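You operate a simulated robot arm through the tools that you are given. There is no shell and no other tool. Be economical: measure what you need, move in short steps, check, and stop when the job is done.

You run a simulated robot arm. Do the job below in one go: nothing can be reset, and whatever is moved stays where it is left.

TASK
Wind the purple and teal sticks down, then click their caps on.

The check looks at the end state, three seconds after you hand in, the way a careful person would. Anything else that was tipped, shoved, dropped, spilled or broken makes it a failure. Lids that push on must go on centred and level and be pressed home; caps that screw on are set level and turned clockwise until they are tight.

THE ROBOT
A 6-joint arm with a two-finger gripper, on a carriage that runs on a rail from [0.003, 2.104] to [0, -0.236] (x, y) and turns from -221 to 112 degrees about z. Base frame: it is fixed where the carriage stands at the start and does not move with it; the origin is on the floor, on the carriage's upright axis, x ahead of it, y to its left, z up. Lengths are in m, angles in degrees, forces in N, time in s.
Its first joint turns from -166.0 to 166.0 degrees. Payload 5 kg.
The tool frame sits at the grasp point between the pads (the TCP): z along the fingers, y along the line on which they close. The tips reach 0.03 m beyond it. The gripper opens to 0.176 m. The gripper's body begins 0.153 m behind the TCP.
Orientation is told as [roll, pitch, yaw] about the base's x, y, z axes, in that order, counted from this pose: with the fingers straight down and closing along the base's y, the tool's x points along the base's -x, its y along +y and its z along -z.

THE INTERFACE
- The arm moves only by the tool step_arm. Its argument "deltas" is a list that holds one entry, the list of rows, each a list of 6 numbers: the shift along the tool's x, y, z in m, then the turn, a rotation vector about the tool's x, y, z in degrees. In form: [[[dx, dy, dz, wx, wy, wz], ...]]. A call has 1 to 10 rows; each row is the pose to reach, as a shift and turn from the pose commanded when the call began, along the tool's axes at that moment. "jaw" is the opening in per cent of the stroke, from 0 (shut) to 100 (fully open), set as the call begins (left out, the last holds). A row lasts 0.2 s, in which the tool goes at most 0.05 m and 8.6 degrees; a call with a longer step from one row to the next is refused whole, and so is a gripper value outside its range. Where a pose cannot be reached the arm comes as near as it can. A force on the tool above 40 N (or 10 N above the force at the start of the call, whichever is more), or a blocked arm, ends the call early, and 0.2 s more pass. Each finger halts on what it meets, pressing with about 33 N; the grip force reading is that of the motor and also rises with nothing between the fingers. The clock runs only during rows and for 0.2 s after the last one: add rows that repeat a pose to give the fingers time. The reply holds the time, the measured pose of the TCP, the force on the tool along the base axes, the opening and the grip force, in the units named above and with some noise, with the torque about the TCP (base axes, N m) and any sound that the robot's microphone picked up.
- Cameras (640 x 400 px; columns grow to the right, rows downward): "scene" is now at [0.0502, 0.1499, 1.6161]; the picture's right is [-0.60, -0.80, 0.00], its down [-0.37, 0.28, -0.89] and it looks along [0.71, -0.53, -0.46] (base axes); focal length 292 px, centre (320, 200). "wrist" rides on the gripper at [0.067, -0.009, -0.183] in the tool frame; the picture's right is [0.14, 0.99, 0.00], its down [-0.92, 0.13, -0.36] and it looks along [-0.36, 0.05, 0.93] (tool axes); focal length 251 px, centre (320, 200). There is no depth. A picture from a camera that has moved, and an enlarged one, comes with that camera's place and axes in the base frame and with its lens. The place of the scene camera against the robot may be out by one fixed shift of up to 0.012 m in any direction.
- get_image(camera): a new picture of that camera. It takes no simulated time.
- move_column(by): slides the trunk up (or, below 0, down) by that many m; the arm and the scene camera ride with it, the base frame stays. It gives what a move gives, with no picture.
- roll_base(legs): drives the robot by 1 to 6 legs, each [ahead, left, turn to the left] in m, m and degrees, along the robot's own axes; the way and the turn of a leg run together, so that a leg with both is an arc; at most 1.5 m and 180 degrees a leg. The arm and the cameras ride along, it lands a little off, and it stops where it bumps. It keeps to its track: a leg is cut to what the track allows. It gives what a move gives.
- head_to(pan, tilt): turns the head with the scene camera to pan (to the left, within 120 degrees either way) and tilt (down, from -29 to 69), counted from straight ahead of the robot. It gives what a move gives.
- close_up(camera, box): a new picture of the part [left, top, right, bottom] of that camera's present view, enlarged. It takes no simulated time.
- hand_in(): hands the job in; it is judged then, once.

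Go step by step. Nothing tells you exact positions but the pictures and the camera data: compare them with the known pose of the tool, close in by small moves and look again before you grip or let go. The budget is 120 turns and 82 pictures, counting those below and the enlarged ones. Unless the task says otherwise, let go and move clear before handing in, and close with one line.

The tools are called after ">>>" as a command line: name --argument value ..., lists and objects as JSON in quotes. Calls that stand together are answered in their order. step_arm: Moves the arm, as the interface text tells. Its arguments: {"type":"object","properties":{"deltas":{"type":"array","items":{"type":"array","items":{"type":"array","items":{"type":"number"}}}},"jaw":{"type":"number"}},"required":["deltas"]} The other tools are called the same way: move_column (by) slides the trunk up or down; roll_base (legs) drives the base; head_to (pan, tilt) turns the head that bears the scene camera; get_image (camera) takes a picture; close_up (camera, box) takes an enlarged picture of a part of a camera's view; hand_in () hands the job in.

At the start:

```text
clock: 0.0
position: [0.5813, -0.4794, 1.1787]
tcp_rot: [0.0, 0.1, 0.0]
contact_force: [-0.4, -0.2, -0.4]
torque: [-0.02, 0.04, -0.02]
width: 0.1759
finger_force: 0.0
trunk travel left (down, up): [-0.15, 0.2]
robot x, y, heading: [0.0011, 0.0002, 0.0]
head pan, tilt: [-36.7, 27.5]
```

scene: 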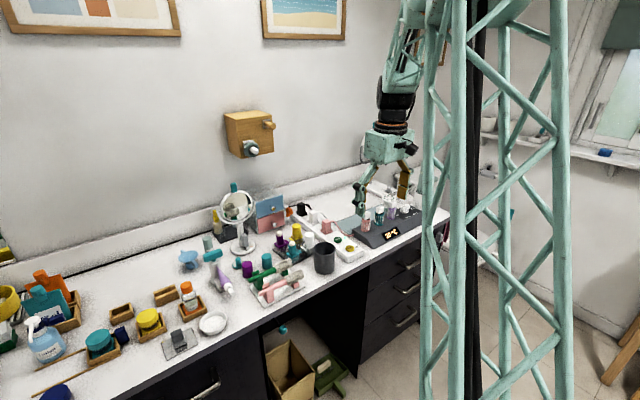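
wrist: 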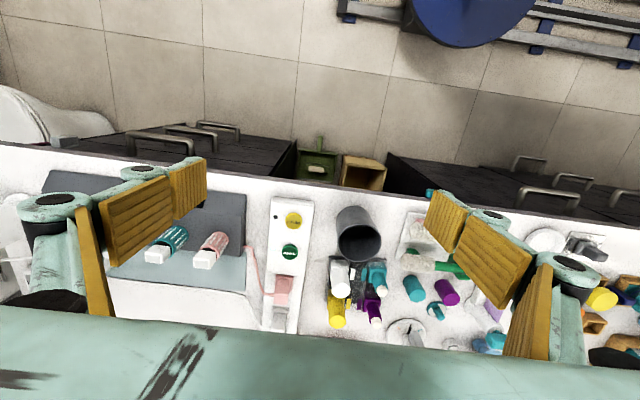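

I see a counter with many cosmetics; the sticks (lipsticks) seem to be around the tray and stand near the arm. I'll zoom in first.

>>> close_up --camera "scene" --box '[220, 180, 340, 310]'

>>> close_up --camera "scene" --box '[290, 170, 450, 270]'

>>> close_up --camera "wrist" --box '[240, 190, 540, 370]'

```text
3.08 times, centred on (280, 245) of scene
camera zoom: at [0.0502, 0.1499, 1.6161], right [-0.6, -0.8, 0.0], down [-0.37, 0.28, -0.89], along [0.71, -0.53, -0.46], focal length 897 px, centre (443, 62)
```

zoom: 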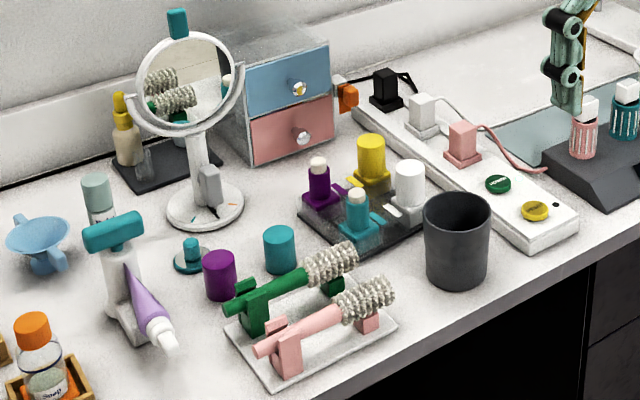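

```text
4.00 times, centred on (370, 220) of scene
camera zoom: at [0.0502, 0.1499, 1.6161], right [-0.6, -0.8, 0.0], down [-0.37, 0.28, -0.89], along [0.71, -0.53, -0.46], focal length 1167 px, centre (120, 120)
```

zoom: 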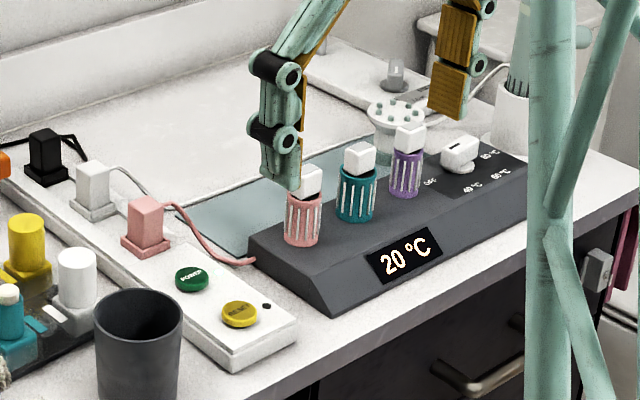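

```text
2.13 times, centred on (390, 280) of wrist
camera zoom: at [0.514, -0.4896, 1.3634], right [-0.14, 0.99, 0.0], down [0.92, 0.13, 0.36], along [0.36, 0.05, -0.93], focal length 536 px, centre (171, 29)
```

zoom: 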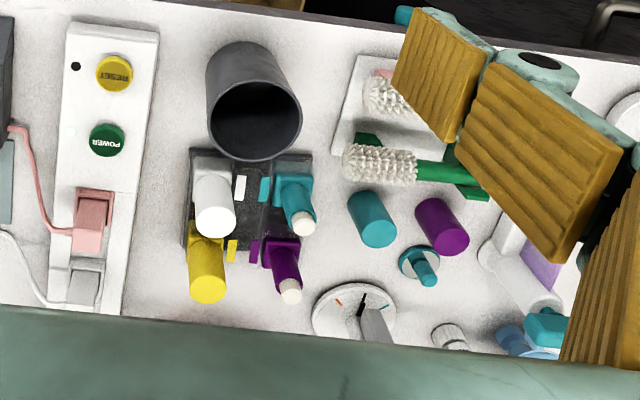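

The stand with four sticks (white, yellow capped; purple, teal open) sits around x 0.86, y -0.31, and the two loose caps lie upright to its left. I'll zoom tighter.

>>> close_up --camera "scene" --box '[272, 218, 312, 268]'

>>> close_up --camera "wrist" --box '[320, 250, 400, 340]'

>>> close_up --camera "scene" --box '[230, 245, 290, 285]'

```text
8.00 times, centred on (292, 243) of scene
camera zoom: at [0.0502, 0.1499, 1.6161], right [-0.6, -0.8, 0.0], down [-0.37, 0.28, -0.89], along [0.71, -0.53, -0.46], focal length 2333 px, centre (544, -144)
```

zoom: 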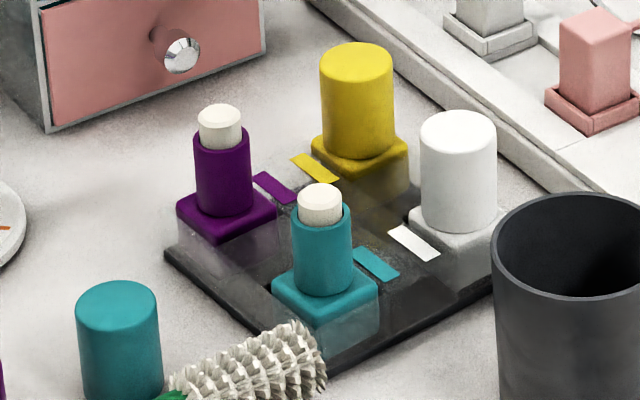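

```text
4.44 times, centred on (360, 295) of wrist
camera zoom: at [0.514, -0.4896, 1.3634], right [-0.14, 0.99, 0.0], down [0.92, 0.13, 0.36], along [0.36, 0.05, -0.93], focal length 1118 px, centre (142, -222)
```

zoom: 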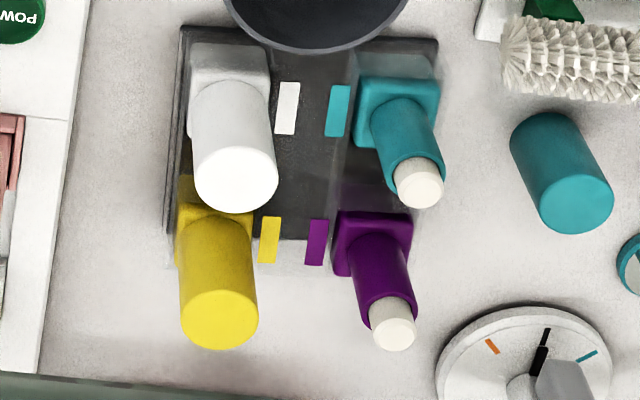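

```text
10.00 times, centred on (260, 265) of scene
camera zoom: at [0.0502, 0.1499, 1.6161], right [-0.6, -0.8, 0.0], down [-0.37, 0.28, -0.89], along [0.71, -0.53, -0.46], focal length 2916 px, centre (920, -450)
```

zoom: 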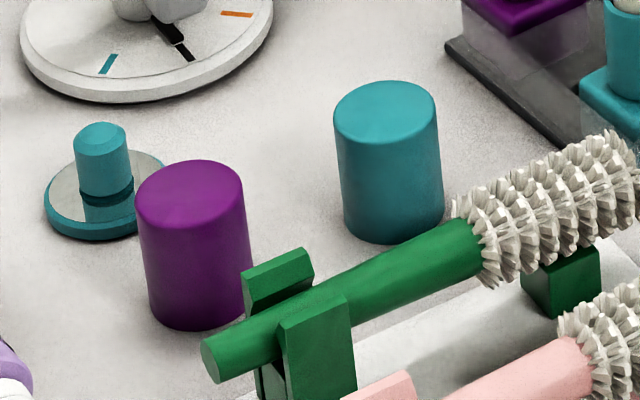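

Sticks sit in square sockets with round sleeves that can be turned; caps are about 38 mm wide, sleeves about 28 mm. I'll move the wrist camera over the stand for precise positions.

>>> step_arm --deltas '[[[-0.03, 0.037, 0, 0, 0, 0], [-0.06, 0.074, 0, 0, 0, 0], [-0.09, 0.111, 0, 0, 0, 0], [-0.115, 0.148, 0, 0, 0, 0], [-0.14, 0.18, 0, 0, 0, 0], [-0.14, 0.18, 0, 0, 0, 0]]]'

>>> get_image --camera "wrist"

>>> get_image --camera "scene"

```text
clock: 1.4
position: [0.7197, -0.2984, 1.1797]
tcp_rot: [0.0, 0.1, 0.0]
contact_force: [0.8, 0.9, 0.4]
torque: [-0.1, 0.15, 0.01]
width: 0.1755
finger_force: 0.0
trunk travel left (down, up): [-0.15, 0.2]
robot x, y, heading: [0.0004, -0.0016, -0.1]
head pan, tilt: [-36.7, 27.5]
```

```text
73 pictures are left
camera wrist: at [0.6533, -0.3084, 1.3645], right [-0.14, 0.99, 0.0], down [0.92, 0.13, 0.36], along [0.36, 0.05, -0.93], focal length 251 px, centre (320, 200)
```

wrist: 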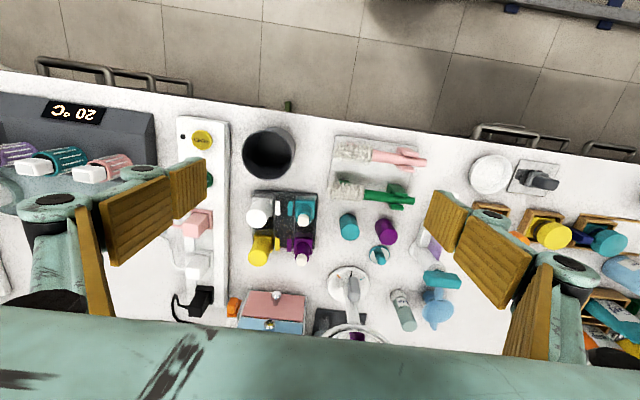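

```text
72 pictures are left
camera scene: at [0.0509, 0.1502, 1.616], right [-0.6, -0.8, 0.0], down [-0.37, 0.28, -0.89], along [0.71, -0.53, -0.46], focal length 292 px, centre (320, 200)
```

scene: 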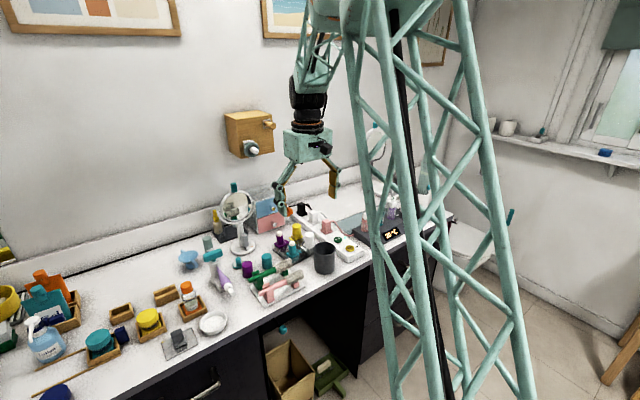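

Now close-ups of the stand and caps from the wrist camera.

>>> close_up --camera "wrist" --box '[240, 180, 400, 280]'

>>> close_up --camera "scene" --box '[230, 210, 326, 290]'

```text
4.00 times, centred on (320, 230) of wrist
camera zoom: at [0.6533, -0.3084, 1.3645], right [-0.14, 0.99, 0.0], down [0.92, 0.13, 0.36], along [0.36, 0.05, -0.93], focal length 1006 px, centre (320, 80)
```

zoom: 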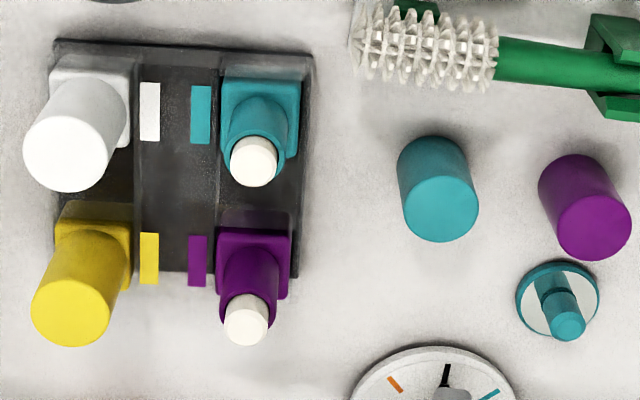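

```text
5.00 times, centred on (278, 250) of scene
camera zoom: at [0.0509, 0.1502, 1.616], right [-0.6, -0.8, 0.0], down [-0.37, 0.28, -0.89], along [0.71, -0.53, -0.46], focal length 1458 px, centre (530, -50)
```

zoom: 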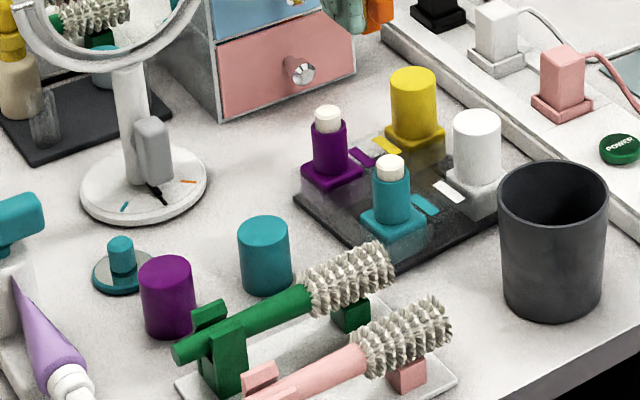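

Triangulated: teal stick axis ≈ (0.859, -0.310), tip top z ≈ 0.946; purple stick ≈ (0.946, -0.304); teal cap ≈ (0.890, -0.213), purple cap ≈ (0.890, -0.134), cap tops z ≈ 0.91. I'll hover over the teal stick with the jaw narrowed.

>>> step_arm --deltas '[[[-0.03, -0.003, 0.02, 0, 0, 0], [-0.06, -0.006, 0.045, 0, 0, 0], [-0.09, -0.009, 0.07, 0, 0, 0], [-0.12, -0.0116, 0.1, 0, 0, 0], [-0.139, -0.0116, 0.13, 0, 0, 0], [-0.139, -0.0116, 0.15, 0, 0, 0], [-0.139, -0.0116, 0.15, 0, 0, 0]]]' --jaw 28

>>> get_image --camera "wrist"

>>> close_up --camera "scene" --box '[240, 190, 340, 270]'

```text
clock: 3.0
position: [0.8586, -0.3113, 1.0279]
tcp_rot: [0.0, 0.0, 0.0]
contact_force: [-0.1, -0.5, 0.1]
torque: [0.0, -0.01, 0.02]
width: 0.0494
finger_force: 0.1
trunk travel left (down, up): [-0.15, 0.2]
robot x, y, heading: [0.0011, 0.0021, 0.1]
head pan, tilt: [-36.7, 27.5]
```

```text
69 pictures are left
camera wrist: at [0.7905, -0.3221, 1.2133], right [-0.14, 0.99, 0.0], down [0.92, 0.13, 0.36], along [0.36, 0.05, -0.93], focal length 251 px, centre (320, 200)
```

wrist: 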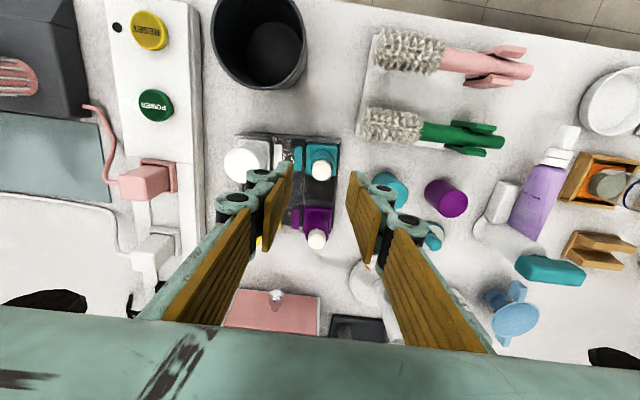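

```text
5.00 times, centred on (290, 230) of scene
camera zoom: at [0.0502, 0.1499, 1.6161], right [-0.6, -0.8, 0.0], down [-0.37, 0.28, -0.89], along [0.71, -0.53, -0.46], focal length 1458 px, centre (470, 50)
```

zoom: 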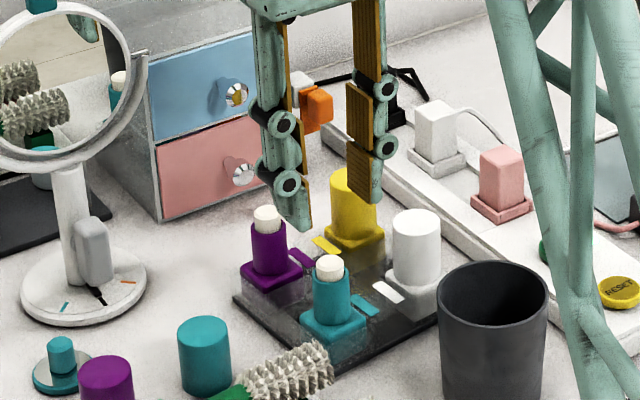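

Stick tip checks at (0.859, -0.311), right under the TCP. Descend to z ≈ 0.93.

>>> step_arm --deltas '[[[0, 0, 0.035, 0, 0, 0], [0, 0, 0.065, 0, 0, 0], [0, 0, 0.085, 0, 0, 0], [0, 0, 0.096, 0, 0, 0], [0, 0, 0.096, 0, 0, 0]]]'

>>> close_up --camera "scene" --box '[265, 210, 325, 260]'

>>> close_up --camera "wrist" --box '[260, 80, 400, 180]'

```text
clock: 4.2
position: [0.8586, -0.3105, 0.9329]
tcp_rot: [-0.1, 0.0, 0.0]
contact_force: [0.1, -0.4, 0.0]
torque: [0.0, 0.02, -0.01]
width: 0.0496
finger_force: 0.1
trunk travel left (down, up): [-0.15, 0.2]
robot x, y, heading: [-0.0003, 0.002, 0.1]
head pan, tilt: [-36.7, 27.5]
```

```text
8.00 times, centred on (295, 235) of scene
camera zoom: at [0.0504, 0.1499, 1.6161], right [-0.6, -0.8, 0.0], down [-0.37, 0.28, -0.89], along [0.71, -0.53, -0.46], focal length 2333 px, centre (520, -80)
```

zoom: 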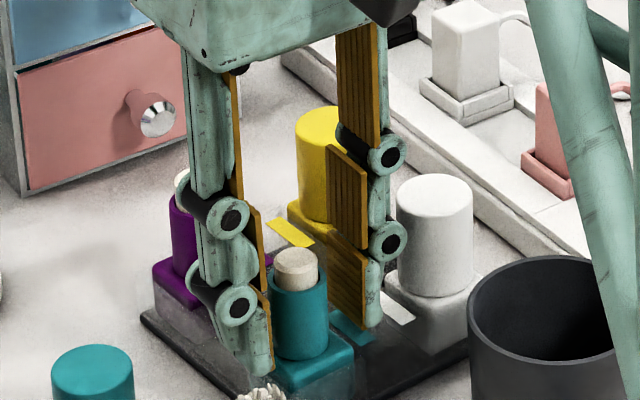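

```text
4.00 times, centred on (330, 130) of wrist
camera zoom: at [0.7925, -0.3214, 1.1172], right [-0.14, 0.99, 0.0], down [0.92, 0.13, 0.36], along [0.36, 0.05, -0.93], focal length 1006 px, centre (280, 480)
```

zoom: 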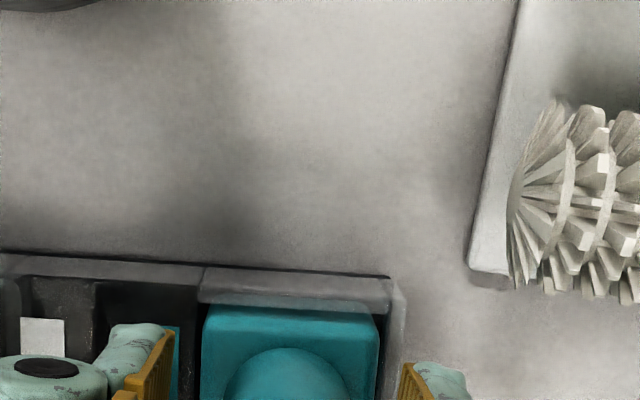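

Fingers straddle the sleeve cleanly. Close on it.

>>> step_arm --deltas '[[[0, 0, 0, 0, 0, 0], [0, 0, 0, 0, 0, 0], [0, 0, 0, 0, 0, 0]]]' --jaw 8

```text
clock: 5.0
position: [0.8602, -0.312, 0.9323]
tcp_rot: [0.1, 0.0, -0.1]
contact_force: [-1.6, 0.3, 0.8]
torque: [-0.02, 0.0, 0.0]
width: 0.0274
finger_force: 33.3
trunk travel left (down, up): [-0.15, 0.2]
robot x, y, heading: [0.0013, 0.0004, 0.2]
head pan, tilt: [-36.7, 27.5]
```

Gripped at 27.4 mm. Try a clockwise turn (from above) of 40° and watch the tip.

>>> step_arm --deltas '[[[0, 0, 0, 0, 0, 8], [0, 0, 0, 0, 0, 16], [0, 0, 0, 0, 0, 24], [0, 0, 0, 0, 0, 32], [0, 0, 0, 0, 0, 40], [0, 0, 0, 0, 0, 40]]]'

>>> close_up --camera "scene" --box '[265, 210, 325, 260]'

```text
clock: 6.4
position: [0.8603, -0.3108, 0.9329]
tcp_rot: [0.0, 0.0, -40.1]
contact_force: [0.1, -0.6, -0.2]
torque: [-0.02, 0.08, 0.03]
width: 0.0273
finger_force: 32.7
trunk travel left (down, up): [-0.15, 0.2]
robot x, y, heading: [-0.0006, 0.0005, -0.1]
head pan, tilt: [-36.7, 27.5]
```

```text
8.00 times, centred on (295, 235) of scene
camera zoom: at [0.0502, 0.1499, 1.6161], right [-0.6, -0.8, 0.0], down [-0.37, 0.28, -0.89], along [0.71, -0.53, -0.46], focal length 2333 px, centre (520, -80)
```

zoom: 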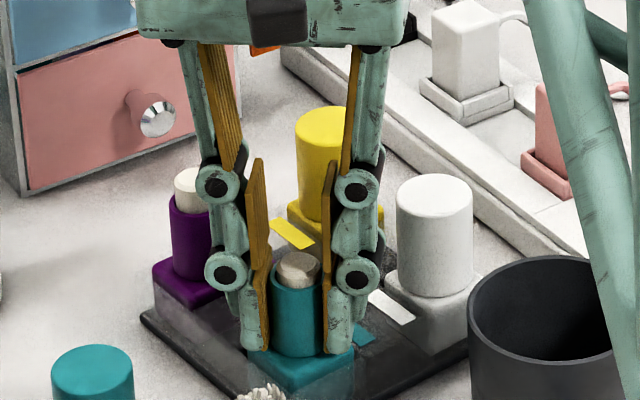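

The tip seems to have sunk ~2 mm. Continue clockwise.

>>> step_arm --deltas '[[[0, 0, 0, 0, 0, 8.5], [0, 0, 0, 0, 0, 17], [0, 0, 0, 0, 0, 25.5], [0, 0, 0, 0, 0, 34], [0, 0, 0, 0, 0, 42.5], [0, 0, 0, 0, 0, 51], [0, 0, 0, 0, 0, 59.5], [0, 0, 0, 0, 0, 68], [0, 0, 0, 0, 0, 76.5], [0, 0, 0, 0, 0, 80]]]'

>>> close_up --camera "scene" --box '[265, 210, 325, 260]'

```text
clock: 8.6
position: [0.86, -0.3093, 0.9324]
tcp_rot: [0.0, 0.0, -120.2]
contact_force: [-2.4, 4.4, 0.2]
torque: [0.22, 0.09, 0.12]
width: 0.0272
finger_force: 33.0
trunk travel left (down, up): [-0.15, 0.2]
robot x, y, heading: [-0.0005, 0.001, -0.2]
head pan, tilt: [-36.7, 27.5]
```

```text
8.00 times, centred on (295, 235) of scene
camera zoom: at [0.05, 0.1502, 1.6161], right [-0.6, -0.8, 0.0], down [-0.37, 0.28, -0.89], along [0.71, -0.53, -0.46], focal length 2333 px, centre (520, -80)
```

zoom: 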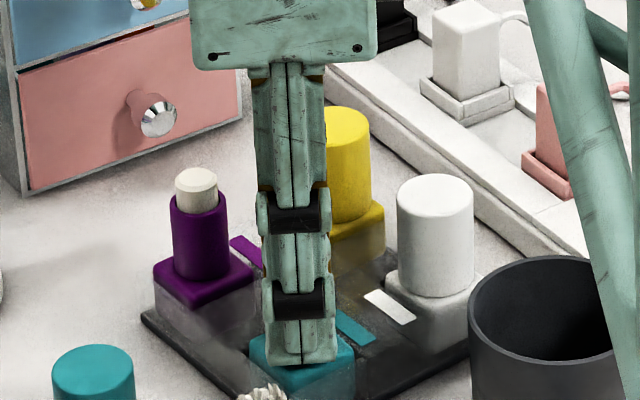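

Tip is hidden now; keep turning 80° further, watching the torque.

>>> step_arm --deltas '[[[0, 0, 0, 0, 0, 8.5], [0, 0, 0, 0, 0, 17], [0, 0, 0, 0, 0, 25.5], [0, 0, 0, 0, 0, 34], [0, 0, 0, 0, 0, 42.5], [0, 0, 0, 0, 0, 51], [0, 0, 0, 0, 0, 59.5], [0, 0, 0, 0, 0, 68], [0, 0, 0, 0, 0, 76.5], [0, 0, 0, 0, 0, 80]]]'

>>> close_up --camera "scene" --box '[265, 210, 325, 260]'

```text
clock: 10.8
position: [0.8492, -0.326, 0.9331]
tcp_rot: [-2.6, 0.6, 161.8]
contact_force: [6.5, 6.0, 9.1]
torque: [0.06, -0.1, 0.35]
width: 0.0273
finger_force: 33.5
out of reach, approached as far as the arm can: row 9, 10
trunk travel left (down, up): [-0.15, 0.2]
robot x, y, heading: [-0.0008, -0.0013, -0.3]
head pan, tilt: [-36.7, 27.5]
```

```text
8.00 times, centred on (295, 235) of scene
camera zoom: at [0.0498, 0.1502, 1.6162], right [-0.6, -0.8, 0.0], down [-0.37, 0.28, -0.89], along [0.71, -0.53, -0.46], focal length 2333 px, centre (520, -80)
```

zoom: 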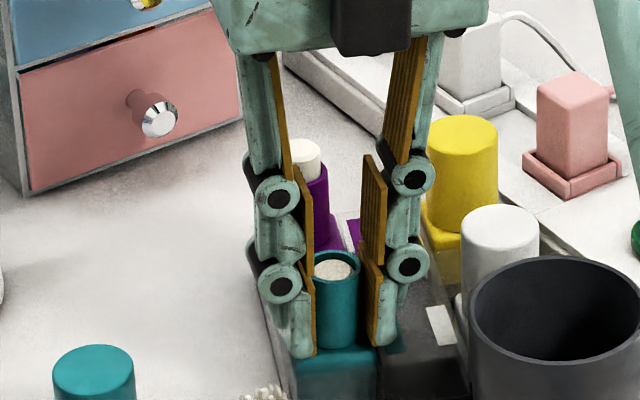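

The wrist reached its limit and dragged the stand by about 2 cm; the teal bullet now looks wound down to just below its rim. I'll release, lift off and measure how the stand lies, to put it back.

>>> step_arm --deltas '[[[0, 0, 0, 0, 0, -5], [0, 0, 0, 0, 0, -5]]]' --jaw 28

```text
clock: 11.4
position: [0.8485, -0.3283, 0.9298]
tcp_rot: [-2.7, 0.7, 166.9]
contact_force: [0.8, -0.5, -0.7]
torque: [-0.01, 0.03, 0.0]
width: 0.0491
finger_force: 0.0
trunk travel left (down, up): [-0.15, 0.2]
robot x, y, heading: [0.0027, 0.0013, -0.0]
head pan, tilt: [-36.7, 27.5]
```

Released. Lift straight up and unwind the wrist.

>>> step_arm --deltas '[[[0, 0, -0.02, 0, 0, 0], [0, 0, -0.05, 0, 0, 0], [0, 0, -0.09, 0, 0, 0], [0, 0, -0.13, 0, 0, 0], [0, 0, -0.17, 0, 0, 0]]]'

>>> step_arm --deltas '[[[0, 0, 0, 0, 0, -8.5], [0, 0, 0, 0, 0, -17], [0, 0, 0, 0, 0, -25.5], [0, 0, 0, 0, 0, -34], [0, 0, 0, 0, 0, -42.5], [0, 0, 0, 0, 0, -51], [0, 0, 0, 0, 0, -59.5], [0, 0, 0, 0, 0, -68], [0, 0, 0, 0, 0, -76.5], [0, 0, 0, 0, 0, -83]]]'

>>> step_arm --deltas '[[[0, 0, 0, 0, 0, -8.5], [0, 0, 0, 0, 0, -17], [0, 0, 0, 0, 0, -25.5], [0, 0, 0, 0, 0, -34], [0, 0, 0, 0, 0, -42.5], [0, 0, 0, 0, 0, -51], [0, 0, 0, 0, 0, -59.5], [0, 0, 0, 0, 0, -68], [0, 0, 0, 0, 0, -76.5], [0, 0, 0, 0, 0, -84]]]'

```text
clock: 12.6
position: [0.8469, -0.3344, 1.1003]
tcp_rot: [-2.6, 0.7, 166.9]
contact_force: [0.1, -0.1, -0.3]
torque: [0.02, 0.02, -0.01]
width: 0.0494
finger_force: 0.1
trunk travel left (down, up): [-0.15, 0.2]
robot x, y, heading: [-0.0005, 0.0005, 0.2]
head pan, tilt: [-36.7, 27.5]
```

```text
clock: 14.8
position: [0.8463, -0.3345, 1.099]
tcp_rot: [0.4, 2.6, -110.0]
contact_force: [-0.1, -0.3, -0.5]
torque: [-0.01, 0.0, 0.04]
width: 0.0496
finger_force: 0.0
trunk travel left (down, up): [-0.15, 0.2]
robot x, y, heading: [-0.0014, 0.0022, -0.1]
head pan, tilt: [-36.7, 27.5]
```

```text
clock: 17.0
position: [0.8461, -0.3335, 1.1]
tcp_rot: [2.8, 0.0, -26.0]
contact_force: [0.7, -0.9, 1.0]
torque: [0.03, 0.0, 0.02]
width: 0.0493
finger_force: 0.0
trunk travel left (down, up): [-0.15, 0.2]
robot x, y, heading: [-0.0016, -0.0023, 0.1]
head pan, tilt: [-36.7, 27.5]
```

Level the tool again and restore yaw 0.

>>> step_arm --deltas '[[[0, 0, 0, 2.8, 0, 0]]]'

>>> step_arm --deltas '[[[0.02, 0, -0.01, 0, 0, -8.5], [0.05, 0, -0.02, 0, 0, -17], [0.08, 0, -0.03, 0, 0, -26], [0.11, 0, -0.04, 0, 0, -26], [0.11, 0, -0.04, 0, 0, -26]]]'

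>>> get_image --camera "wrist"

```text
clock: 17.4
position: [0.8457, -0.3333, 1.0995]
tcp_rot: [0.0, -0.1, -26.2]
contact_force: [-0.6, -0.2, 0.6]
torque: [0.12, -0.06, 0.0]
width: 0.0493
finger_force: 0.0
trunk travel left (down, up): [-0.15, 0.2]
robot x, y, heading: [0.0007, 0.0038, 0.1]
head pan, tilt: [-36.7, 27.5]
```

```text
refused: row 3 steps farther than a row can; nothing moved
```

```text
62 pictures are left
camera wrist: at [0.7815, -0.3136, 1.2851], right [0.31, 0.95, 0.0], down [0.89, -0.29, 0.36], along [0.34, -0.11, -0.93], focal length 251 px, centre (320, 200)
```

wrist: 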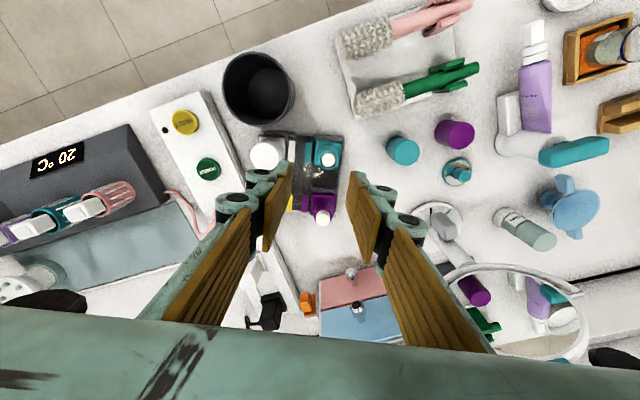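

Back to the earlier viewing pose so the pictures can be compared.

>>> step_arm --deltas '[[[0.0257, -0.0048, -0.016, 0, 0, -7], [0.0514, -0.0096, -0.032, 0, 0, -14], [0.0771, -0.0145, -0.048, 0, 0, -20], [0.1028, -0.0194, -0.064, 0, 0, -26.2], [0.1285, -0.0242, -0.08, 0, 0, -26.2], [0.1285, -0.0242, -0.08, 0, 0, -26.2]]]'

>>> close_up --camera "wrist" --box '[240, 180, 400, 280]'

>>> close_up --camera "scene" --box '[272, 218, 312, 268]'

```text
clock: 18.8
position: [0.7177, -0.2966, 1.1803]
tcp_rot: [-0.1, -0.2, 0.1]
contact_force: [-0.9, -0.5, 1.7]
torque: [-0.05, -0.2, -0.03]
width: 0.0491
finger_force: 0.0
trunk travel left (down, up): [-0.15, 0.2]
robot x, y, heading: [-0.0022, -0.0018, -0.1]
head pan, tilt: [-36.7, 27.5]
```

```text
4.00 times, centred on (320, 230) of wrist
camera zoom: at [0.6503, -0.3079, 1.3652], right [-0.14, 0.99, 0.0], down [0.92, 0.13, 0.36], along [0.36, 0.05, -0.93], focal length 1006 px, centre (320, 80)
```

zoom: 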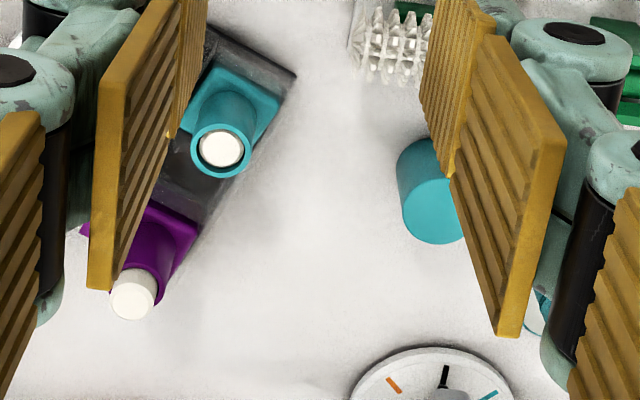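

```text
8.00 times, centred on (292, 243) of scene
camera zoom: at [0.049, 0.1501, 1.6161], right [-0.6, -0.8, 0.0], down [-0.37, 0.28, -0.89], along [0.71, -0.53, -0.46], focal length 2333 px, centre (544, -144)
```

zoom: 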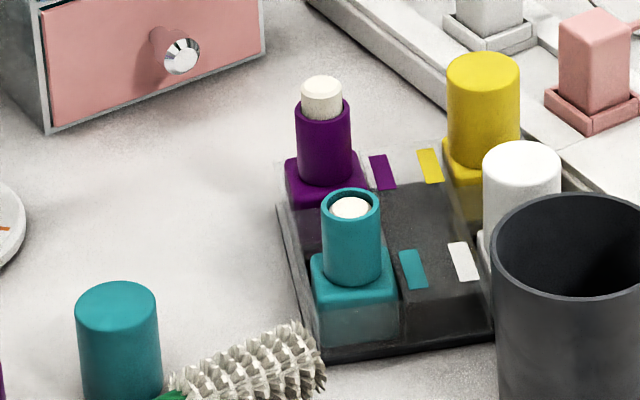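

The teal bullet is wound fully down (stop reached), but the stand got rotated clockwise about 30° and shifted. I'll open the jaw for a clear view and measure so I can put it back.

>>> step_arm --deltas '[[[0, 0, 0, 0, 0, 0], [0, 0, 0, 0, 0, 0], [0, 0, 0, 0, 0, 0], [0, 0, 0, 0, 0, 0], [0, 0, 0, 0, 0, 0]]]' --jaw 100

>>> close_up --camera "wrist" --box '[220, 170, 380, 270]'

```text
clock: 20.0
position: [0.7191, -0.2984, 1.1792]
tcp_rot: [-0.1, -0.1, 0.0]
contact_force: [0.3, -0.2, 0.2]
torque: [0.0, -0.03, 0.02]
width: 0.1759
finger_force: 0.1
trunk travel left (down, up): [-0.15, 0.2]
robot x, y, heading: [0.0016, -0.0027, 0.3]
head pan, tilt: [-36.7, 27.5]
```

```text
4.00 times, centred on (300, 220) of wrist
camera zoom: at [0.6516, -0.308, 1.3644], right [-0.14, 0.99, 0.0], down [0.92, 0.13, 0.36], along [0.36, 0.05, -0.93], focal length 1006 px, centre (400, 120)
```

zoom: 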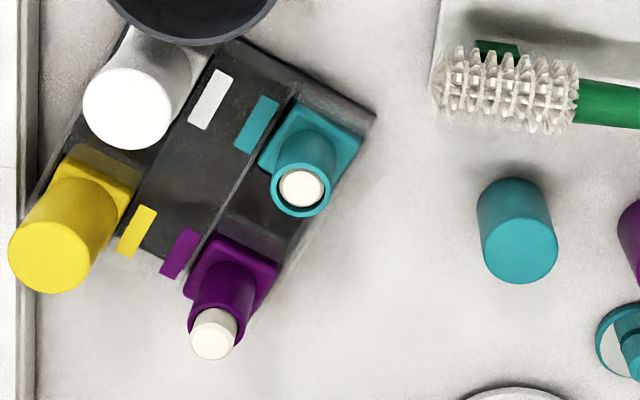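

The stand is now rotated ≈ -27° and teal moved to ≈ (0.860, -0.326). I'll hover there with yaw -23.4° to grip the square body flats and turn the stand back.

>>> step_arm --deltas '[[[-0.028, -0.0056, 0.02, 0, 0, 5], [-0.056, -0.0112, 0.04, 0, 0, 10], [-0.084, -0.0168, 0.07, 0, 0, 15], [-0.112, -0.0225, 0.1, 0, 0, 20], [-0.1406, -0.0281, 0.13, 0, 0, 23.4], [-0.1406, -0.0281, 0.16, 0, 0, 23.4], [-0.1406, -0.0281, 0.16, 0, 0, 23.4]]]' --jaw 35

>>> close_up --camera "wrist" --box '[240, 110, 400, 210]'

>>> close_up --camera "scene" --box '[265, 210, 325, 260]'

```text
clock: 21.6
position: [0.8604, -0.3273, 1.0201]
tcp_rot: [-0.2, -0.1, -23.2]
contact_force: [0.0, 0.3, 0.8]
torque: [0.02, 0.06, -0.02]
width: 0.0618
finger_force: 0.1
trunk travel left (down, up): [-0.15, 0.2]
robot x, y, heading: [0.0027, -0.0017, -0.1]
head pan, tilt: [-36.7, 27.5]
```

```text
4.00 times, centred on (320, 160) of wrist
camera zoom: at [0.7951, -0.309, 1.205], right [0.27, 0.96, 0.0], down [0.9, -0.25, 0.36], along [0.35, -0.1, -0.93], focal length 1006 px, centre (320, 360)
```

zoom: 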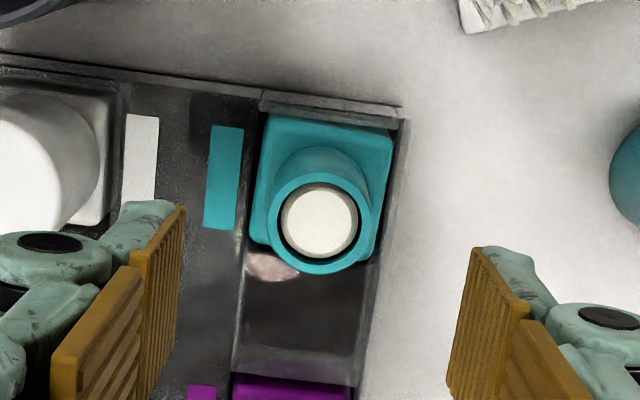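

```text
8.00 times, centred on (295, 235) of scene
camera zoom: at [0.0506, 0.1498, 1.6162], right [-0.6, -0.8, 0.0], down [-0.37, 0.28, -0.89], along [0.71, -0.53, -0.46], focal length 2333 px, centre (520, -80)
```

zoom: 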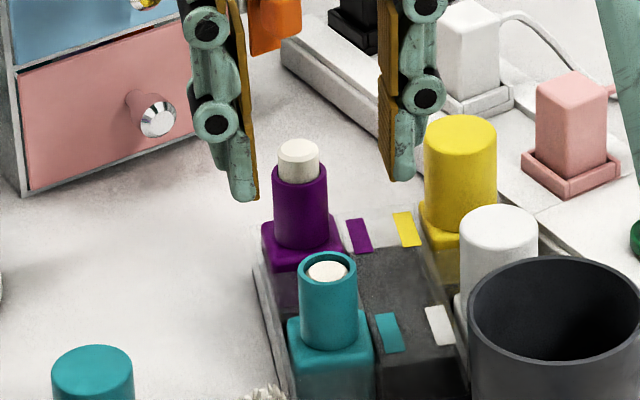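

Alignment is good. Descend so the fingertips reach the upper part of the square body.

>>> step_arm --deltas '[[[0, 0, 0.035, 0, 0, 0], [0, 0, 0.065, 0, 0, 0], [0, 0, 0.085, 0, 0, 0], [0, 0, 0.096, 0, 0, 0], [0, 0, 0.096, 0, 0, 0]]]'

>>> close_up --camera "scene" --box '[275, 220, 315, 260]'

```text
clock: 22.8
position: [0.8613, -0.3268, 0.924]
tcp_rot: [-0.1, -0.1, -23.3]
contact_force: [0.5, -0.4, 0.4]
torque: [0.0, 0.05, 0.01]
width: 0.0617
finger_force: 0.1
trunk travel left (down, up): [-0.15, 0.2]
robot x, y, heading: [0.001, -0.0003, 0.1]
head pan, tilt: [-36.7, 27.5]
```

```text
10.00 times, centred on (295, 240) of scene
camera zoom: at [0.0504, 0.1498, 1.6161], right [-0.6, -0.8, 0.0], down [-0.37, 0.28, -0.89], along [0.71, -0.53, -0.46], focal length 2916 px, centre (570, -200)
```

zoom: 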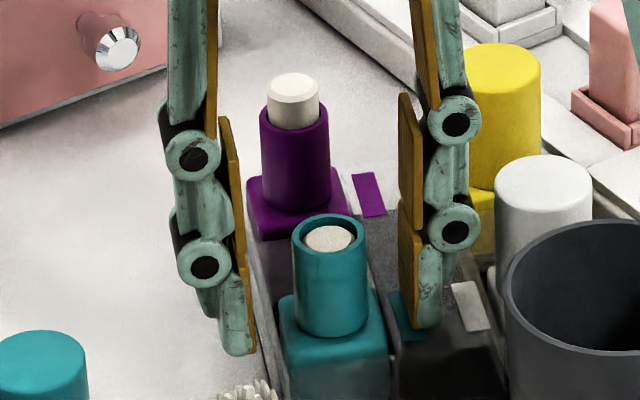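

Tips are about 7 mm below the body's top face. Close on the flats.

>>> step_arm --deltas '[[[0, 0, 0, 0, 0, 0], [0, 0, 0, 0, 0, 0], [0, 0, 0, 0, 0, 0]]]' --jaw 15

>>> close_up --camera "scene" --box '[275, 220, 315, 260]'

```text
clock: 23.6
position: [0.8611, -0.3262, 0.925]
tcp_rot: [-0.1, -0.2, -23.4]
contact_force: [0.2, 0.1, 0.3]
torque: [0.03, 0.04, 0.02]
width: 0.0391
finger_force: 32.9
trunk travel left (down, up): [-0.15, 0.2]
robot x, y, heading: [0.0007, 0.0004, -0.0]
head pan, tilt: [-36.7, 27.5]
```

```text
10.00 times, centred on (295, 240) of scene
camera zoom: at [0.0502, 0.1499, 1.6161], right [-0.6, -0.8, 0.0], down [-0.37, 0.28, -0.89], along [0.71, -0.53, -0.46], focal length 2916 px, centre (570, -200)
```

zoom: 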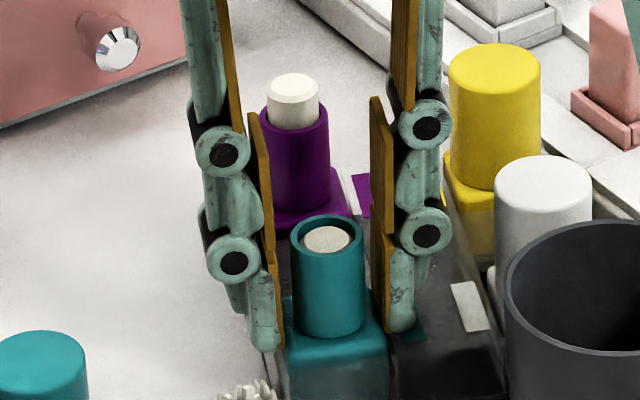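

Gripped (39 mm). Slide back +16.5 mm in y, then turn the stand +27.4°.

>>> step_arm --deltas '[[[0.0037, 0.0074, 0, 0, 0, -4], [0.0075, 0.0147, 0, 0, 0, -8], [0.0075, 0.0147, 0, 0, 0, -12], [0.0075, 0.0147, 0, 0, 0, -16], [0.0075, 0.0147, 0, 0, 0, -20], [0.0075, 0.0147, 0, 0, 0, -24], [0.0075, 0.0147, 0, 0, 0, -27.4], [0.0075, 0.0147, 0, 0, 0, -27.4]]]'

>>> close_up --camera "scene" --box '[272, 218, 312, 268]'

```text
clock: 25.4
position: [0.8592, -0.3101, 0.9248]
tcp_rot: [-0.1, 0.0, 4.1]
contact_force: [-1.6, 0.5, -0.1]
torque: [-0.01, 0.07, -0.25]
width: 0.0391
finger_force: 33.4
trunk travel left (down, up): [-0.15, 0.2]
robot x, y, heading: [0.0035, -0.0018, -0.3]
head pan, tilt: [-36.7, 27.5]
```

```text
8.00 times, centred on (292, 243) of scene
camera zoom: at [0.0502, 0.1499, 1.6161], right [-0.6, -0.8, 0.0], down [-0.37, 0.28, -0.89], along [0.71, -0.53, -0.46], focal length 2333 px, centre (544, -144)
```

zoom: 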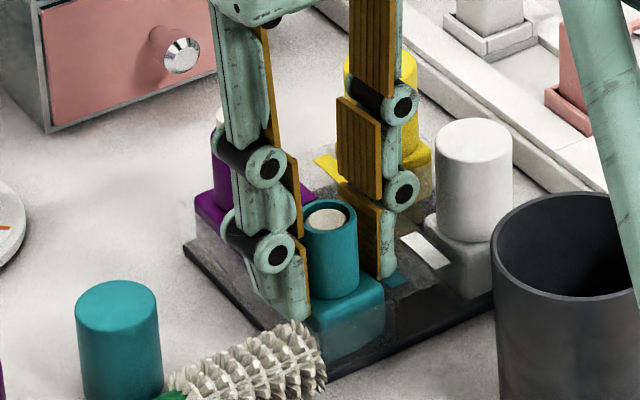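

Close but still ~3–4° and a few mm short. Nudge it the rest.

>>> step_arm --deltas '[[[-0.002, 0.0006, 0, 0, 0, -2], [-0.004, 0.0012, 0, 0, 0, -4], [-0.0045, 0.0012, 0, 0, 0, -5], [-0.0045, 0.0012, 0, 0, 0, -5]]]'

>>> close_up --camera "scene" --box '[272, 218, 312, 268]'

```text
clock: 26.4
position: [0.8642, -0.3104, 0.9239]
tcp_rot: [-0.2, -0.1, 9.1]
contact_force: [-2.1, -1.8, 2.0]
torque: [-0.04, 0.12, -0.23]
width: 0.0391
finger_force: 32.9
trunk travel left (down, up): [-0.15, 0.2]
robot x, y, heading: [-0.0, -0.0023, 0.2]
head pan, tilt: [-36.7, 27.5]
```

```text
8.00 times, centred on (292, 243) of scene
camera zoom: at [0.05, 0.1498, 1.6161], right [-0.6, -0.8, 0.0], down [-0.37, 0.28, -0.89], along [0.71, -0.53, -0.46], focal length 2333 px, centre (544, -144)
```

zoom: 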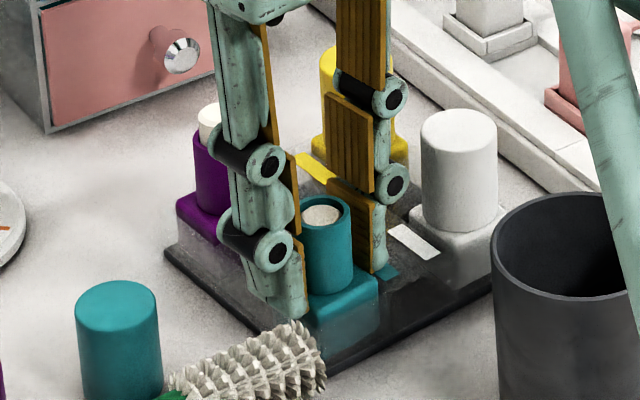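

The stand is now back to its original outline (tray corner and white cap match). Release and lift, and unwind the yaw.

>>> step_arm --deltas '[[[0, 0, 0, 0, 0, 0], [0, 0, 0, 0, 0, 0], [0, 0, -0.03, 0, 0, 0], [0, 0, -0.07, 0, 0, 0], [0, 0, -0.11, 0, 0, 4.5], [0, 0, -0.15, 0, 0, 9.1], [0, 0, -0.15, 0, 0, 9.1]]]' --jaw 35

>>> close_up --camera "scene" --box '[272, 218, 312, 268]'

>>> get_image --camera "wrist"

```text
clock: 28.0
position: [0.8631, -0.307, 1.0762]
tcp_rot: [-0.1, 0.0, 0.1]
contact_force: [-0.4, -0.6, 1.2]
torque: [-0.04, -0.1, 0.01]
width: 0.0616
finger_force: 0.0
trunk travel left (down, up): [-0.15, 0.2]
robot x, y, heading: [-0.0041, 0.0008, 0.0]
head pan, tilt: [-36.7, 27.5]
```

```text
8.00 times, centred on (292, 243) of scene
camera zoom: at [0.0495, 0.15, 1.616], right [-0.6, -0.8, 0.0], down [-0.37, 0.28, -0.89], along [0.71, -0.53, -0.46], focal length 2333 px, centre (544, -144)
```

zoom: 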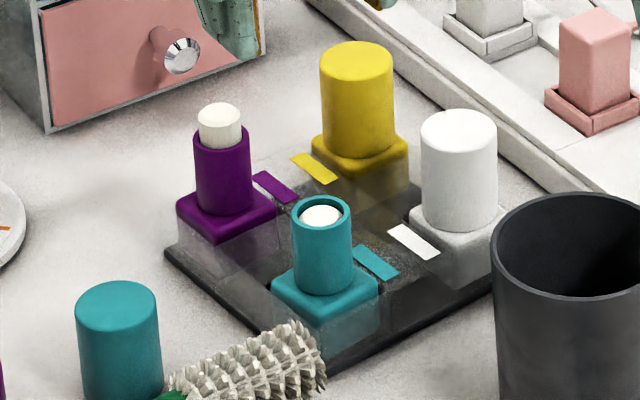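

```text
51 pictures are left
camera wrist: at [0.7958, -0.3178, 1.2612], right [-0.14, 0.99, 0.0], down [0.92, 0.13, 0.36], along [0.36, 0.05, -0.93], focal length 251 px, centre (320, 200)
```

wrist: 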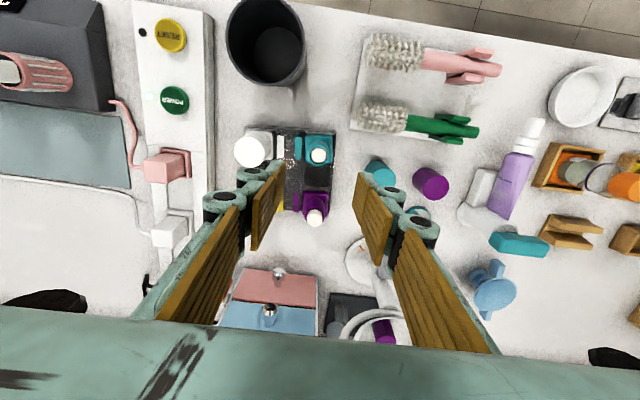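

The tray is exactly where it was, teal is wound down. Next is purple, but the mirror is near it, so I check the mirror's outline before choosing wrist angles.

>>> step_arm --deltas '[[[0.04, 0.02, -0.02, 0, 0, 0], [0.08, 0.04, -0.04, 0, 0, 0], [0.12, 0.06, -0.06, 0, 0, 0], [0.16, 0.06, -0.08, 0, 0, 0], [0.16, 0.06, -0.1, 0, 0, 0]]]' --jaw 100

>>> get_image --camera "wrist"

>>> close_up --camera "scene" --box '[200, 170, 300, 270]'

```text
clock: 29.2
position: [0.7008, -0.2493, 1.1738]
tcp_rot: [-0.1, -0.2, 0.0]
contact_force: [-0.5, -1.2, 0.5]
torque: [0.03, -0.24, 0.02]
width: 0.1762
finger_force: 0.0
trunk travel left (down, up): [-0.15, 0.2]
robot x, y, heading: [-0.0006, 0.0004, -0.1]
head pan, tilt: [-36.7, 27.5]
```

```text
50 pictures are left
camera wrist: at [0.6336, -0.2593, 1.3582], right [-0.14, 0.99, 0.0], down [0.92, 0.13, 0.36], along [0.36, 0.05, -0.93], focal length 251 px, centre (320, 200)
```

wrist: 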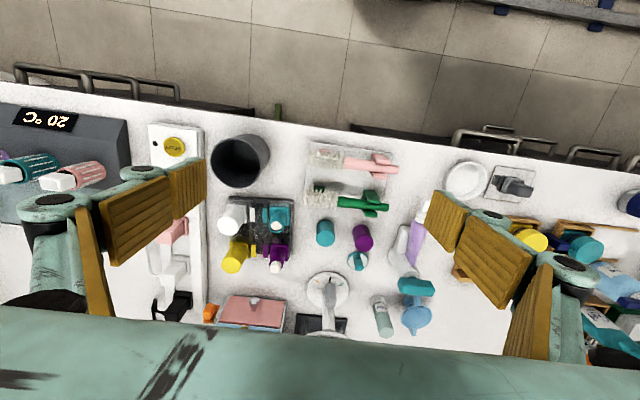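

```text
4.00 times, centred on (250, 220) of scene
camera zoom: at [0.0487, 0.1499, 1.6162], right [-0.6, -0.8, 0.0], down [-0.37, 0.28, -0.89], along [0.71, -0.53, -0.46], focal length 1167 px, centre (600, 120)
```

zoom: 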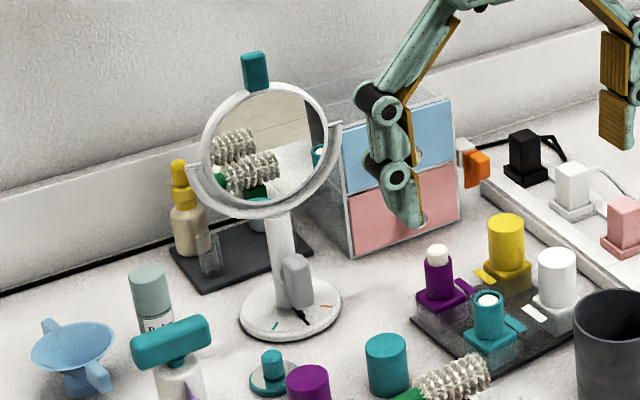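

Mirror's near edge is at about (1.02, -0.255), so for purple I must keep yaw between about -20° and +85°. Purple is at the reach edge, so I roll the carriage 0.2 m to the right first.

>>> roll_base --legs '[[0, -0.2, 0]]'

>>> get_image --camera "scene"

>>> get_image --camera "wrist"

```text
clock: 30.9
position: [0.7026, -0.4494, 1.1722]
tcp_rot: [-0.1, 0.0, 0.0]
contact_force: [-0.4, 0.2, 0.4]
torque: [-0.02, 0.0, -0.03]
width: 0.1758
finger_force: 0.0
trunk travel left (down, up): [-0.15, 0.2]
robot x, y, heading: [0.0002, -0.1963, -0.1]
head pan, tilt: [-36.7, 27.5]
```

```text
48 pictures are left
camera scene: at [0.05, -0.0492, 1.6161], right [-0.6, -0.8, 0.0], down [-0.37, 0.28, -0.89], along [0.71, -0.53, -0.46], focal length 292 px, centre (320, 200)
```

scene: 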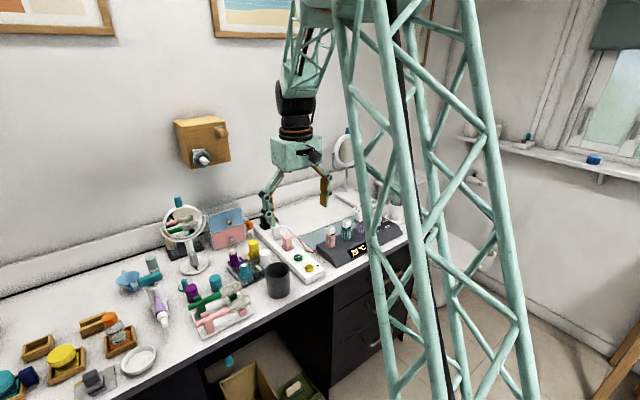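

```text
47 pictures are left
camera wrist: at [0.6352, -0.4585, 1.3571], right [-0.14, 0.99, 0.0], down [0.92, 0.13, 0.36], along [0.36, 0.05, -0.93], focal length 251 px, centre (320, 200)
```

wrist: 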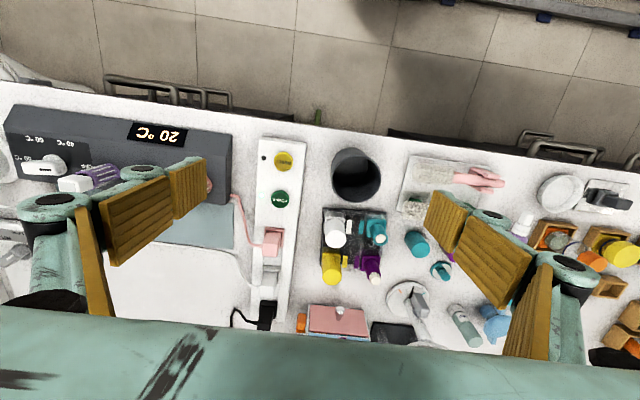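

Move above the purple stick with yaw +80°, staying high.

>>> step_arm --deltas '[[[-0.024, 0.0145, 0, 0, 0, -8], [-0.0487, 0.029, 0, 0, 0, -16], [-0.073, 0.0436, 0, 0, 0, -24], [-0.0973, 0.058, 0, 0, 0, -32], [-0.1217, 0.0727, 0, 0, 0, -40], [-0.146, 0.0872, 0, 0, 0, -48], [-0.1704, 0.1018, 0, 0, 0, -56], [-0.1947, 0.1163, 0, 0, 0, -64], [-0.219, 0.1309, 0.02, 0, 0, -72], [-0.2434, 0.1454, 0.05, 0, 0, -80]]]' --jaw 28

>>> step_arm --deltas '[[[0, 0, 0.04, 0, 0, 0], [0, 0, 0.08, 0, 0, 0], [0, 0, 0.1, 0, 0, 0], [0, 0, 0.1, 0, 0, 0]]]'

>>> get_image --camera "wrist"

>>> close_up --camera "scene" --box '[180, 190, 300, 290]'

```text
clock: 33.0
position: [0.9473, -0.3048, 1.122]
tcp_rot: [-0.1, 0.1, 80.1]
contact_force: [-0.4, 0.4, 0.8]
torque: [-0.02, -0.1, -0.03]
width: 0.0492
finger_force: 0.2
trunk travel left (down, up): [-0.15, 0.2]
robot x, y, heading: [0.001, -0.1977, 0.1]
head pan, tilt: [-36.7, 27.5]
```

```text
clock: 34.0
position: [0.9468, -0.3046, 1.0218]
tcp_rot: [-0.1, 0.0, 80.1]
contact_force: [0.1, -0.5, 0.3]
torque: [0.01, -0.04, 0.0]
width: 0.0493
finger_force: 0.0
trunk travel left (down, up): [-0.15, 0.2]
robot x, y, heading: [0.0025, -0.1995, -0.2]
head pan, tilt: [-36.7, 27.5]
```

```text
46 pictures are left
camera wrist: at [0.9431, -0.3727, 1.207], right [-1.0, 0.04, 0.0], down [0.03, 0.93, 0.36], along [0.01, 0.36, -0.93], focal length 251 px, centre (320, 200)
```

wrist: 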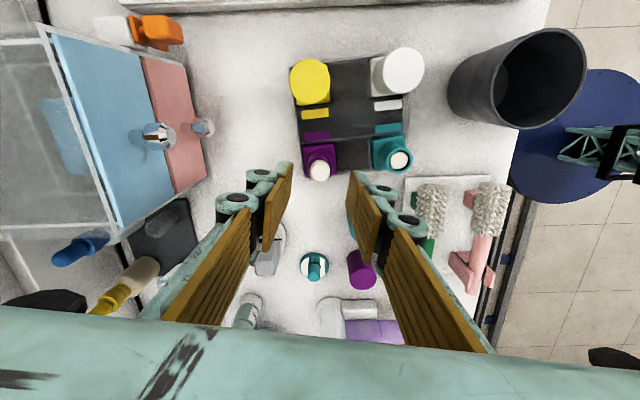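

```text
4.00 times, centred on (240, 240) of scene
camera zoom: at [0.0497, -0.0492, 1.6162], right [-0.6, -0.8, 0.0], down [-0.37, 0.28, -0.89], along [0.71, -0.53, -0.46], focal length 1167 px, centre (640, 40)
```

zoom: 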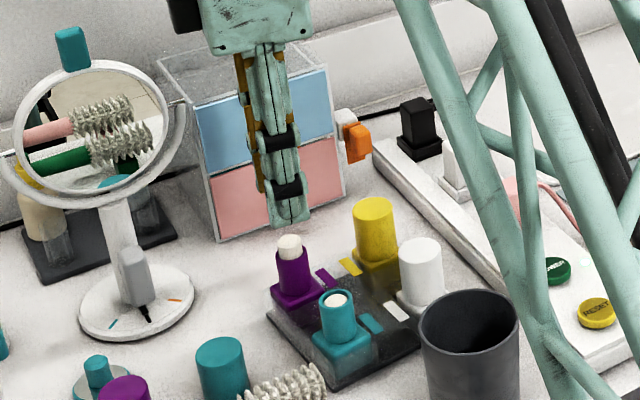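

Purple tip is well centred at (0.946, -0.306). Descend and grip.

>>> step_arm --deltas '[[[0.002, 0, 0.035, 0, 0, 0], [0.002, 0, 0.065, 0, 0, 0], [0.002, 0, 0.08, 0, 0, 0], [0.002, 0, 0.089, 0, 0, 0], [0.002, 0, 0.089, 0, 0, 0]]]'

>>> close_up --camera "scene" --box '[220, 220, 280, 280]'

```text
clock: 35.2
position: [0.9458, -0.3058, 0.9322]
tcp_rot: [-0.2, 0.1, 80.0]
contact_force: [0.7, -0.3, 0.4]
torque: [-0.02, 0.01, -0.02]
width: 0.0494
finger_force: 0.1
trunk travel left (down, up): [-0.15, 0.2]
robot x, y, heading: [0.0008, -0.2003, 0.2]
head pan, tilt: [-36.7, 27.5]
```

```text
6.67 times, centred on (250, 250) of scene
camera zoom: at [0.0501, -0.0492, 1.6161], right [-0.6, -0.8, 0.0], down [-0.37, 0.28, -0.89], along [0.71, -0.53, -0.46], focal length 1944 px, centre (787, -133)
```

zoom: 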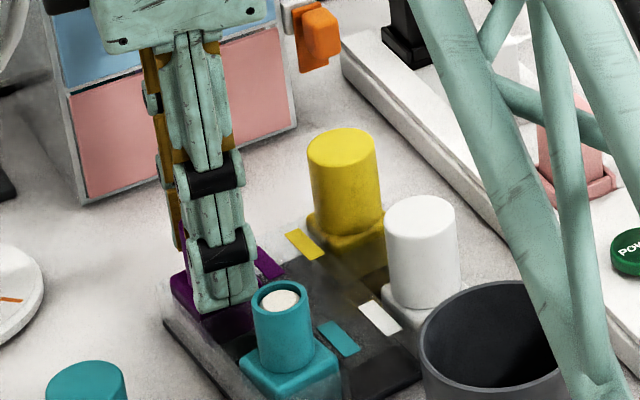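

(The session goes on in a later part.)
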